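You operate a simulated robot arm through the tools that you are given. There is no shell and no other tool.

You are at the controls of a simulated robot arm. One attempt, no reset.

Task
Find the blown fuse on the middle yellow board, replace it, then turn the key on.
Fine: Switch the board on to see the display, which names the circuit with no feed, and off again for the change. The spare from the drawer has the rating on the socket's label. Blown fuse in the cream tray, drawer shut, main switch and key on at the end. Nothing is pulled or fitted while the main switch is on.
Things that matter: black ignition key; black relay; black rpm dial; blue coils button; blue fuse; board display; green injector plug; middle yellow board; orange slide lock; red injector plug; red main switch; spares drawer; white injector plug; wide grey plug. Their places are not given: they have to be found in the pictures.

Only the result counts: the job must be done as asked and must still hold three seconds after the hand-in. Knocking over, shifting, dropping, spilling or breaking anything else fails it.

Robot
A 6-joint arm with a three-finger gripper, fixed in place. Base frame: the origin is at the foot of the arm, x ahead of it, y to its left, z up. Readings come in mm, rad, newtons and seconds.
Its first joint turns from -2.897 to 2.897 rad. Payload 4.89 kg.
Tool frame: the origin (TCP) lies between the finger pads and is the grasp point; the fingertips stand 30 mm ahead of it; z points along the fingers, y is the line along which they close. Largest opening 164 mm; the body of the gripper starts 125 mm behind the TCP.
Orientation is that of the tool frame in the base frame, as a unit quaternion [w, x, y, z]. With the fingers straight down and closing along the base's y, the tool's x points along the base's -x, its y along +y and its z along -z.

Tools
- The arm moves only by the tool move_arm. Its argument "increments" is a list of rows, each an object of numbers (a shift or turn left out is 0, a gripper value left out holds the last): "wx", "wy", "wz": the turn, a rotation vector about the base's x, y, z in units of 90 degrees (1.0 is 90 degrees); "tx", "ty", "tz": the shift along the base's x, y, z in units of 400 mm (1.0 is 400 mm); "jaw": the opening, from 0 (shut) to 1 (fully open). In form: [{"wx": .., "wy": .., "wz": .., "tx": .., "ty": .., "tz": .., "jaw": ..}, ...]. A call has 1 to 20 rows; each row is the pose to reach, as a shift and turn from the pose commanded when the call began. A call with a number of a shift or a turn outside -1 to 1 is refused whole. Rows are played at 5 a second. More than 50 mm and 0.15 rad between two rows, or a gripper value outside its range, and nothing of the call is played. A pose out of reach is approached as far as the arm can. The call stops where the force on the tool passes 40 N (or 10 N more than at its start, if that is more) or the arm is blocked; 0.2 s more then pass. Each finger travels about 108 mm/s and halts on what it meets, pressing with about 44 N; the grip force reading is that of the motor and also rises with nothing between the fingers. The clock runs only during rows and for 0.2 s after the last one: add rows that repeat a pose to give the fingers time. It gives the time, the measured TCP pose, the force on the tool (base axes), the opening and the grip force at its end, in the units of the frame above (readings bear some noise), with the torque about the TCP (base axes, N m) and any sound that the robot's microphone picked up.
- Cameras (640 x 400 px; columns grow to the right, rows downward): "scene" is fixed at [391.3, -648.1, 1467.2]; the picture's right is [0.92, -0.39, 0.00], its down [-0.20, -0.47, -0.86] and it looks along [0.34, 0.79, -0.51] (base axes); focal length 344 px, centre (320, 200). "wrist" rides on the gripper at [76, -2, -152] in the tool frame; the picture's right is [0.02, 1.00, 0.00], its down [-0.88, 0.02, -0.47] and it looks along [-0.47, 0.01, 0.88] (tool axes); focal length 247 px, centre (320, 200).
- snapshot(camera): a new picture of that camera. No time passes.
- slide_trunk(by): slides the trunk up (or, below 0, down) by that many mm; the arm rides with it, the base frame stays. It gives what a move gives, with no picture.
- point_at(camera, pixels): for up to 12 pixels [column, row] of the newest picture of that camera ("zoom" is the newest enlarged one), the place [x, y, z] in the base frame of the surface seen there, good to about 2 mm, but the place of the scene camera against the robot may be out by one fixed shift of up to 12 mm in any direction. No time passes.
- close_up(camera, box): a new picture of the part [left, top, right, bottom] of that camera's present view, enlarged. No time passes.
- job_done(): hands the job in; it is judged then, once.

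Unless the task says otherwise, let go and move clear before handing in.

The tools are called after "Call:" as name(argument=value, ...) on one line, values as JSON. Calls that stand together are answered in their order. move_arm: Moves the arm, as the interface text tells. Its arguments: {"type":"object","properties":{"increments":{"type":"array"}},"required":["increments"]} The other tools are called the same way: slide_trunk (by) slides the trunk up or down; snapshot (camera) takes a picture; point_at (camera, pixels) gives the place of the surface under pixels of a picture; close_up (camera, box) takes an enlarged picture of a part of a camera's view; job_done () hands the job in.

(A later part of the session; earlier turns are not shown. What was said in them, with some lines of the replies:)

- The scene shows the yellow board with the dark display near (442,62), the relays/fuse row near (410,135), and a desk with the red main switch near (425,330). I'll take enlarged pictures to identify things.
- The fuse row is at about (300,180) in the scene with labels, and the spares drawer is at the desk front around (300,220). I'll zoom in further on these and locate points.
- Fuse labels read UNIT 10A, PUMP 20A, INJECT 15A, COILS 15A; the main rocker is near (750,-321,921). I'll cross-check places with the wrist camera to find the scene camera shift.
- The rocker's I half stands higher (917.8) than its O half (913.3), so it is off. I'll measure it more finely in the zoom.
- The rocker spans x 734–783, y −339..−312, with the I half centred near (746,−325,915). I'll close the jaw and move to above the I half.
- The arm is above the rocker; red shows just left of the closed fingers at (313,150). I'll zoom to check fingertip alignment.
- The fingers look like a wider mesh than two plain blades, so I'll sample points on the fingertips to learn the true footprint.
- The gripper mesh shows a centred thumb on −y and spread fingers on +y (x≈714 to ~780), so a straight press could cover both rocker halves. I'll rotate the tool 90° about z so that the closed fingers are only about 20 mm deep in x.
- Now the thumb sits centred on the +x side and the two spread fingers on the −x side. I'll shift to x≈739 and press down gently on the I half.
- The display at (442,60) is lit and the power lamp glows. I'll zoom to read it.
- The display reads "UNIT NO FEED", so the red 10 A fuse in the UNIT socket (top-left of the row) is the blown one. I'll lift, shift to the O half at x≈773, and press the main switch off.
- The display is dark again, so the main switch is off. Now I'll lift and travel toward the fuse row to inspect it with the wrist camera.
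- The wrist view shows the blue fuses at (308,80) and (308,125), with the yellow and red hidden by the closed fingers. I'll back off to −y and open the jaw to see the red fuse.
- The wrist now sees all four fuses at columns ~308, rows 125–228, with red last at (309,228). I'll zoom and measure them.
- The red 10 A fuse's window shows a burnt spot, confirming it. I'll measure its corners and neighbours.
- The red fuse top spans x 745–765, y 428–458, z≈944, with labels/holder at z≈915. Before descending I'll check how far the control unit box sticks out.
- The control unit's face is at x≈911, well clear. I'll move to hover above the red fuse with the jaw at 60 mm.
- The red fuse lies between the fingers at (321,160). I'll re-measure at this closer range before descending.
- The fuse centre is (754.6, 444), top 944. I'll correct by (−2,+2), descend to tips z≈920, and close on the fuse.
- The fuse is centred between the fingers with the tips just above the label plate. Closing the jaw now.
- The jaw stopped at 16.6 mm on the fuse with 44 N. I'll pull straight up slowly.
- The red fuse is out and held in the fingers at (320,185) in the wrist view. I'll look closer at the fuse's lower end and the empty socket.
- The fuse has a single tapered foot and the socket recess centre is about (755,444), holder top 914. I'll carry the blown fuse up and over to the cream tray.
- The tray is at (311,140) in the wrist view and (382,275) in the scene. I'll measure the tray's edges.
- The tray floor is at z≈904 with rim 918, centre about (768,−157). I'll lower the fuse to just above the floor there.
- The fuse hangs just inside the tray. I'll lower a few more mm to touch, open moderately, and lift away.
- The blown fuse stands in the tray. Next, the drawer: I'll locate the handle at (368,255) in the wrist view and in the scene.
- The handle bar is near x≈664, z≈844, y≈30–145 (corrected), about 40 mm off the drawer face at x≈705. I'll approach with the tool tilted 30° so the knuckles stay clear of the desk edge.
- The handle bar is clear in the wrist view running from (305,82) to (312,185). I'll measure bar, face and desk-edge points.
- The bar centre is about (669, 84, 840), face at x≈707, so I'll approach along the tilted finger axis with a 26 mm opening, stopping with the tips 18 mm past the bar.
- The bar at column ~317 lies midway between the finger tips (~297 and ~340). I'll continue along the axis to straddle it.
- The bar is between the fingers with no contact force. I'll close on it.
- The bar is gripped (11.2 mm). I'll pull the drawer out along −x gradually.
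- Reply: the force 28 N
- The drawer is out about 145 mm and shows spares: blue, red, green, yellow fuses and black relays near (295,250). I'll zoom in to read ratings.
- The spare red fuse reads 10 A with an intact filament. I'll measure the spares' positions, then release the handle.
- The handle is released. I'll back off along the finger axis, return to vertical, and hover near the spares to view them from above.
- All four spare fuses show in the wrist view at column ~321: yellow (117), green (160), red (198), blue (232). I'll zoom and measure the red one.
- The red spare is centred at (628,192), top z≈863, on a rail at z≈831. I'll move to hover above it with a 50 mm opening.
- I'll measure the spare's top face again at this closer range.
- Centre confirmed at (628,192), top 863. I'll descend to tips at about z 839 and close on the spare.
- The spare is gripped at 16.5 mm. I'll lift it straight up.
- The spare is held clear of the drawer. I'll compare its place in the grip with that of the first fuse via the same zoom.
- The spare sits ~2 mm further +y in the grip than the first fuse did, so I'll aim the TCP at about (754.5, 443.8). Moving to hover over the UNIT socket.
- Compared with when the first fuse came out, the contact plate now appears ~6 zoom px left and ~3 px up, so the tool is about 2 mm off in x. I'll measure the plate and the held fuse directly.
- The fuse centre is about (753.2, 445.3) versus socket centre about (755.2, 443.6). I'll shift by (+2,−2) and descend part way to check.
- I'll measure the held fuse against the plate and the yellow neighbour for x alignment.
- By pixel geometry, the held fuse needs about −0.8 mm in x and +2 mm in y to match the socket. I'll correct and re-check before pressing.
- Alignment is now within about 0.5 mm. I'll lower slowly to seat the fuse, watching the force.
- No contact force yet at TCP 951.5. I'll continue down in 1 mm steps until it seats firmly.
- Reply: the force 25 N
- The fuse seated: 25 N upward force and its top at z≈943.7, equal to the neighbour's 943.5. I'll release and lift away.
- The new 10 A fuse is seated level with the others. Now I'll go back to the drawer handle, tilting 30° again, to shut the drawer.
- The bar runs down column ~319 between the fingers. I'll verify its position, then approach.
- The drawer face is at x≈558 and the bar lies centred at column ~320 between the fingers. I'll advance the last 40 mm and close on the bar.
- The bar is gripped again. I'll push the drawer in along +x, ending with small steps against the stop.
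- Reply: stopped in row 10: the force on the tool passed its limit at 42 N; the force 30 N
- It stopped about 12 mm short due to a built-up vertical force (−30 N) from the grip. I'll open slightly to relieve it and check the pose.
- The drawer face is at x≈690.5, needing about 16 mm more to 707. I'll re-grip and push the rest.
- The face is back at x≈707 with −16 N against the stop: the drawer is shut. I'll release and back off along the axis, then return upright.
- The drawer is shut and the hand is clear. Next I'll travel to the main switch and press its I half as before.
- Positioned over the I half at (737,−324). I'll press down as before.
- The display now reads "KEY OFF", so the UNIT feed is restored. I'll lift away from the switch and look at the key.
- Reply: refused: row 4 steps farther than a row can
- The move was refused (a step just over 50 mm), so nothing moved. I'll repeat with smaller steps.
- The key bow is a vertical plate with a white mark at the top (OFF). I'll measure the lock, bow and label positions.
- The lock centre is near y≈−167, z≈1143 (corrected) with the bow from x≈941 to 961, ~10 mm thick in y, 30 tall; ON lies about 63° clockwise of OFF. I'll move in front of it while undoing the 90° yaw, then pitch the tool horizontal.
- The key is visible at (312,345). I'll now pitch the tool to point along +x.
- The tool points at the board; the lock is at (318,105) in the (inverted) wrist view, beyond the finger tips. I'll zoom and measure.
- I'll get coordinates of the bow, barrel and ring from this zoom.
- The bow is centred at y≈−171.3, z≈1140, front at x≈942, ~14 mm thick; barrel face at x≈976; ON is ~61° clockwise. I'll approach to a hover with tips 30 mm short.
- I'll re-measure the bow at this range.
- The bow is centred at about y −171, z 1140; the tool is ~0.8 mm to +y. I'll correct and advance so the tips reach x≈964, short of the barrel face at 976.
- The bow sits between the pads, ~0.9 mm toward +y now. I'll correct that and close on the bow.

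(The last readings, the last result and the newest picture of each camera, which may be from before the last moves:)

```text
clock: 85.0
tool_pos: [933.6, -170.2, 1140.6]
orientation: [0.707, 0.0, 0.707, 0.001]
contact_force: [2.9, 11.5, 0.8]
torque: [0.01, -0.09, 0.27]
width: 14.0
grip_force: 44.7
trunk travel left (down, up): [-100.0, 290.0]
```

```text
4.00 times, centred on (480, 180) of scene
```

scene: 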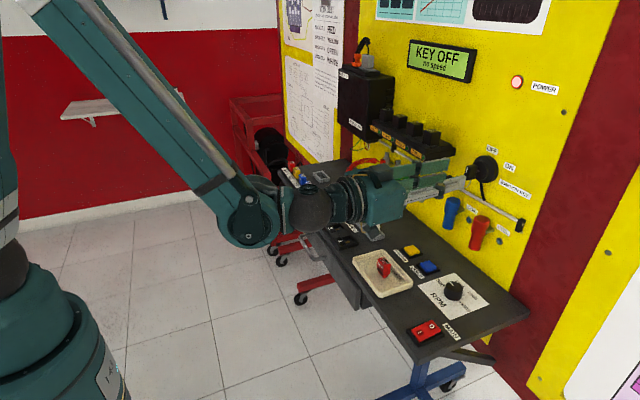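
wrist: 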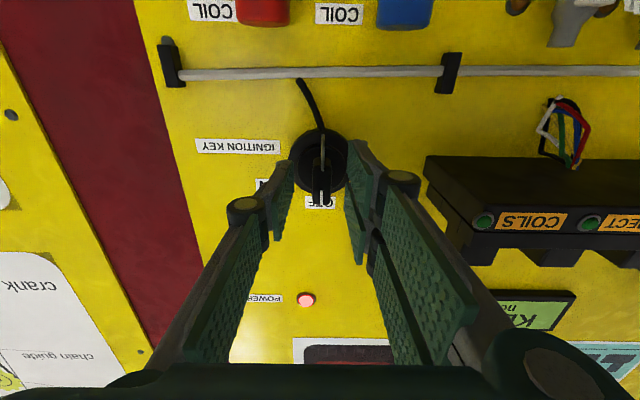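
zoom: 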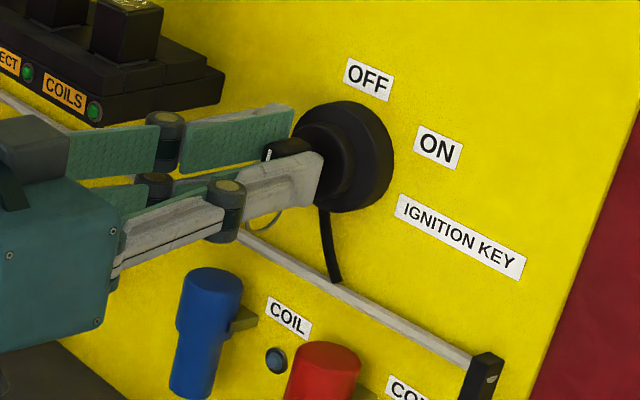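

The bow is gripped at 14 mm. I'll turn clockwise (positive about x) in small steps, first about 30°.

Call:
move_arm(increments=[{"wx": 0.04, "ty": 0.001, "jaw": 0}, {"wx": 0.08, "ty": 0.001, "jaw": 0}, {"wx": 0.12, "ty": 0.001, "jaw": 0}, {"wx": 0.16, "ty": 0.001, "jaw": 0}, {"wx": 0.2, "ty": 0.001, "jaw": 0}, {"wx": 0.24, "ty": 0.001, "jaw": 0}, {"wx": 0.28, "ty": 0.001, "jaw": 0}, {"wx": 0.32, "ty": 0.001, "jaw": 0}, {"wx": 0.32, "ty": 0.001, "jaw": 0}])

Call:
close_up(camera="wrist", box=[240, 110, 400, 230])

Call:
snapshot(camera="scene")

```text
clock: 87.0
tool_pos: [933.8, -170.7, 1139.2]
orientation: [0.685, 0.176, 0.685, 0.176]
contact_force: [21.9, 6.6, 21.2]
torque: [0.01, -0.62, 0.07]
width: 14.1
grip_force: 45.3
trunk travel left (down, up): [-100.0, 290.0]
```

```text
3.33 times, centred on (320, 170) of wrist
```

zoom: 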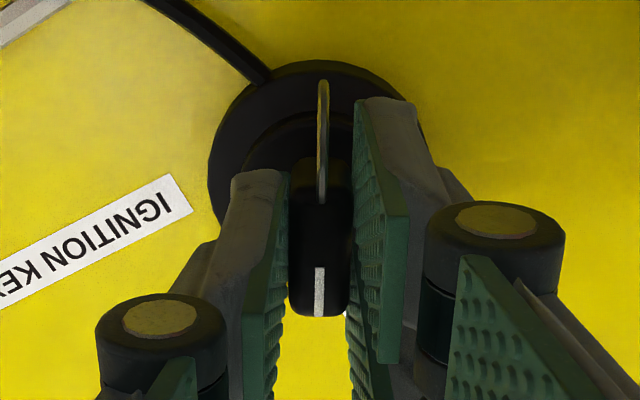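

```text
taken
```

scene: 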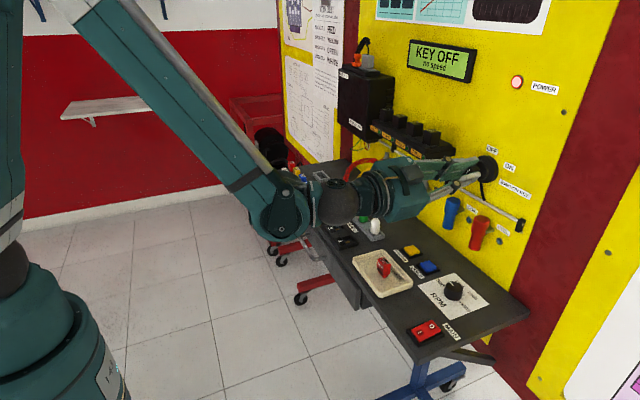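

The key follows (~29°), but forces of ~22 N in +x and +z have built up. I'll relax these by nudging the tool +1 mm in x and z before continuing.

Call:
move_arm(increments=[{"tx": 0.0015, "tz": 0.0015, "jaw": 0}, {"tx": 0.0025, "tz": 0.0025, "jaw": 0}, {"tx": 0.0025, "tz": 0.0025, "jaw": 0}])

```text
clock: 87.8
tool_pos: [934.1, -169.8, 1140.5]
orientation: [0.685, 0.174, 0.685, 0.176]
contact_force: [-10.9, 9.0, -17.0]
torque: [-0.01, 0.21, 0.12]
width: 13.6
grip_force: 44.8
trunk travel left (down, up): [-100.0, 290.0]
```

Stiffness is about 35 N/mm, so I'll set the offsets to null the force and continue turning with a small +z ramp.

Call:
move_arm(increments=[{"tx": -0.0008, "ty": 0.0005, "tz": -0.0011, "jaw": 0}, {"wx": 0.04, "tx": -0.0008, "ty": 0.0005, "tz": -0.0009, "jaw": 0}, {"wx": 0.08, "tx": -0.0008, "ty": 0.0005, "tz": -0.0007, "jaw": 0}, {"wx": 0.12, "tx": -0.0008, "ty": 0.0005, "tz": -0.0005, "jaw": 0}, {"wx": 0.16, "tx": -0.0008, "ty": 0.0005, "tz": -0.0003, "jaw": 0}, {"wx": 0.16, "tx": -0.0008, "ty": 0.0005, "tz": -0.0003, "jaw": 0}])

Call:
close_up(camera="scene", box=[400, 30, 540, 210])

```text
clock: 88.8
tool_pos: [933.2, -170.6, 1141.6]
orientation: [0.666, 0.239, 0.665, 0.239]
contact_force: [-3.3, 0.5, -8.0]
torque: [0.01, -0.14, -0.27]
width: 14.0
grip_force: 44.8
trunk travel left (down, up): [-100.0, 290.0]
stopped in row 5: the force on the tool passed its limit at 40 N (the readings are from after the stop); the commanded pose is now the measured one
```

```text
2.22 times, centred on (470, 120) of scene
```

zoom: 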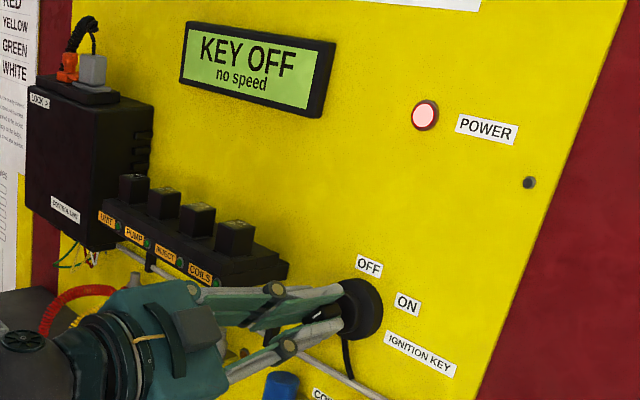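

The key is at ~39.5° and the residual force is now small. I'll continue with pure rotation in small steps.

Call:
move_arm(increments=[{"wx": 0.03, "jaw": 0}, {"wx": 0.06, "jaw": 0}, {"wx": 0.09, "jaw": 0}, {"wx": 0.12, "jaw": 0}])

Call:
close_up(camera="scene", box=[400, 30, 540, 210])

Call:
close_up(camera="wrist", box=[240, 110, 400, 230])

```text
clock: 89.8
tool_pos: [934.0, -170.6, 1140.9]
orientation: [0.641, 0.3, 0.64, 0.3]
contact_force: [-15.1, 0.7, -6.2]
torque: [0.0, 0.54, 0.57]
width: 13.4
grip_force: 44.8
trunk travel left (down, up): [-100.0, 290.0]
```

```text
2.22 times, centred on (470, 120) of scene
```

zoom: 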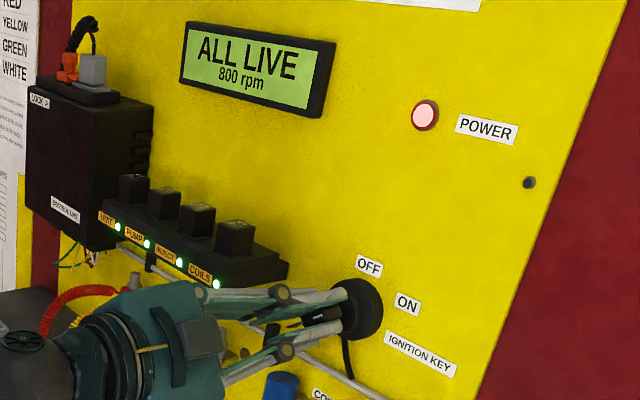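

```text
3.33 times, centred on (320, 170) of wrist
```

zoom: 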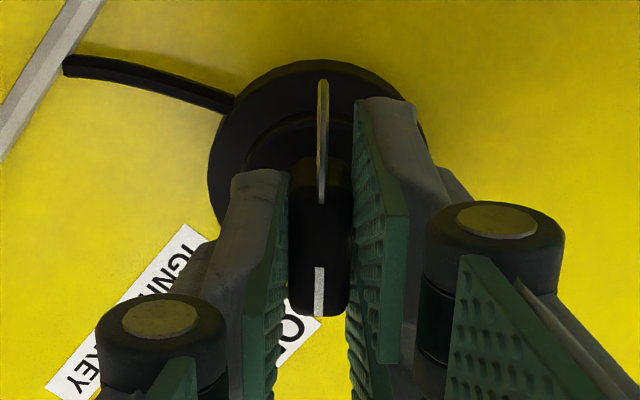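

The display now reads "ALL LIVE 800 rpm" with all circuit LEDs lit, at ~50°. I'll turn a bit further toward the ON mark (~58–60°) so it is safely on.

Call:
move_arm(increments=[{"wx": 0.025, "tx": -0.0008, "jaw": 0}, {"wx": 0.05, "tx": -0.001, "jaw": 0}, {"wx": 0.075, "tx": -0.001, "jaw": 0}, {"wx": 0.095, "tx": -0.001, "jaw": 0}, {"wx": 0.105, "tx": -0.001, "jaw": 0}])

Call:
close_up(camera="scene", box=[400, 30, 540, 210])

Call:
close_up(camera="wrist", box=[240, 110, 400, 230])

```text
clock: 91.0
tool_pos: [933.9, -170.6, 1139.1]
orientation: [0.614, 0.352, 0.613, 0.352]
contact_force: [3.0, -3.5, -0.8]
torque: [0.02, -0.45, -0.85]
width: 13.9
grip_force: 44.8
trunk travel left (down, up): [-100.0, 290.0]
```

```text
2.22 times, centred on (470, 120) of scene
```

zoom: 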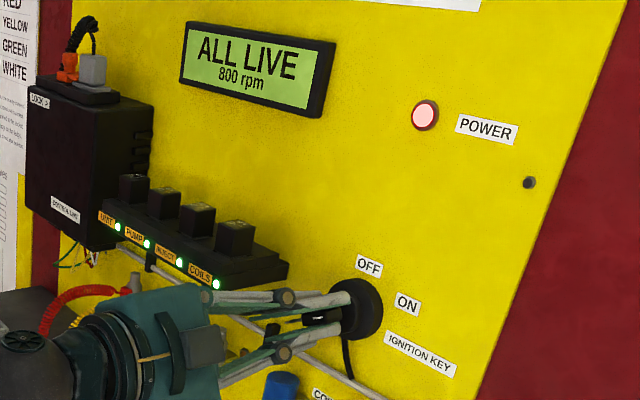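

```text
3.33 times, centred on (320, 170) of wrist
```

zoom: 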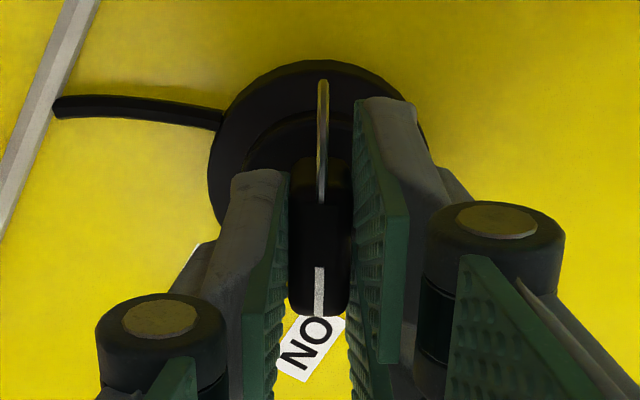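

The mark now points straight at ON (~60°) and the display stays "ALL LIVE". I'll open the jaw and back straight out along −x.

Call:
move_arm(increments=[{"jaw": 0.1}, {"jaw": 0.18}, {"jaw": 0.25}, {"jaw": 0.25}, {"tx": -0.04, "jaw": 0.25}, {"tx": -0.1, "jaw": 0.25}, {"tx": -0.2, "jaw": 0.25}, {"tx": -0.3, "jaw": 0.25}, {"tx": -0.4, "jaw": 0.25}, {"tx": -0.5, "jaw": 0.25}, {"tx": -0.5, "jaw": 0.25}])

Call:
snapshot(camera="scene")

Call:
close_up(camera="scene", box=[400, 30, 540, 210])

Call:
snapshot(camera="wrist")

```text
clock: 93.4
tool_pos: [734.0, -169.6, 1140.9]
orientation: [0.614, 0.351, 0.613, 0.351]
contact_force: [0.6, -0.1, 0.4]
torque: [0.0, 0.0, -0.08]
width: 40.8
grip_force: 0.2
trunk travel left (down, up): [-100.0, 290.0]
```

```text
taken
```

scene: 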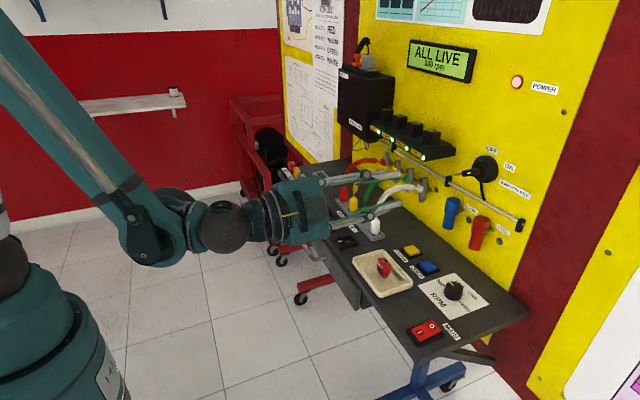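

```text
2.22 times, centred on (470, 120) of scene
```

zoom: 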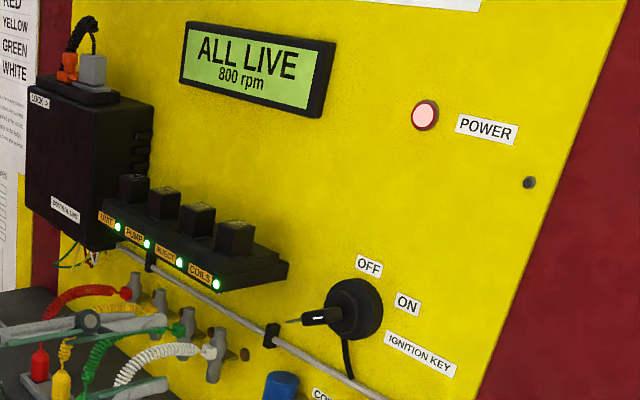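

```text
taken
```

wrist: 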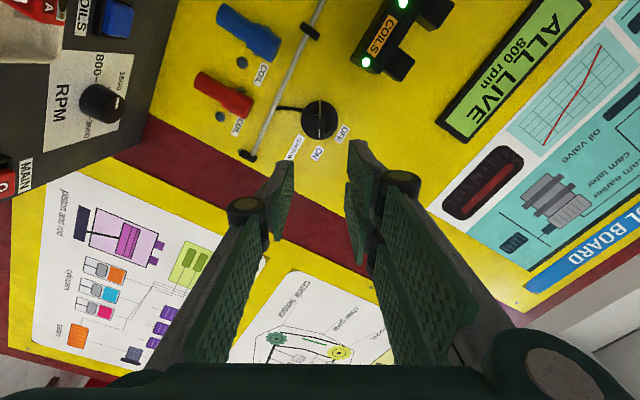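

The key holds at ON and the display stays "ALL LIVE 800 rpm". I'll do a final check of tray, switch and drawer.

Call:
close_up(camera="scene", box=[290, 200, 480, 350])

Call:
close_up(camera="scene", box=[275, 150, 345, 200])

Call:
point_at(camera="scene", pixels=[[345, 285], [340, 275], [420, 332], [432, 326], [350, 292]])

```text
2.67 times, centred on (385, 275) of scene
```

zoom: 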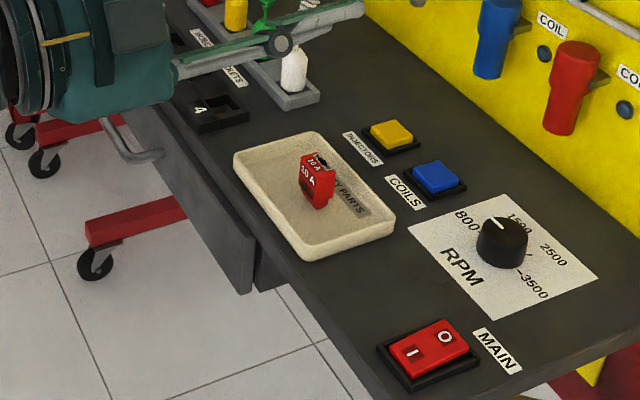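

```text
8.00 times, centred on (310, 175) of scene
```

zoom: 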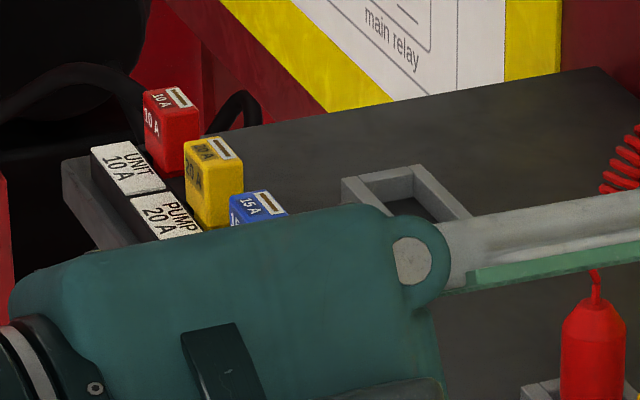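

```text
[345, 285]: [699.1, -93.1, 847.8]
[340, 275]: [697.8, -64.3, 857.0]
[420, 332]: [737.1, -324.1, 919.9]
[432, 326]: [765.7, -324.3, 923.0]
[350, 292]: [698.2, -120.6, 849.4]
```

The drawer face is at its original x (698.5 in the scene frame), the rocker is down on I, and the blown fuse stands in the tray. The new fuse is seated, the key is on, and the hand is clear, so I'm handing in.

Call:
job_done()

```text
The job is handed in.
```

The job is handed in: the blown fuse on the middle yellow board is replaced and the key is on. The display reads "ALL LIVE 800 rpm" and all four circuit lamps are lit.

- **Fault:** with the main switch on, the display named UNIT as the circuit with no feed. The red 10 A fuse in that socket had a burnt window.
- **Change:** I turned the main switch off before pulling the fuse. The 10 A spare from the drawer matches the rating on the UNIT label, and it seated level with its neighbours.
- **Final state:**
  - The blown fuse is in the cream tray.
  - The drawer is shut.
  - The main switch is on.
  - The key points at ON.
  - The gripper is empty and clear of the board.

Shutting the drawer took two pushes. The first stopped about 16 mm short on the force limit, so I re-gripped the handle and pushed it home. Turning the key also tripped the force limit once, partway through, and I finished the turn in smaller steps.
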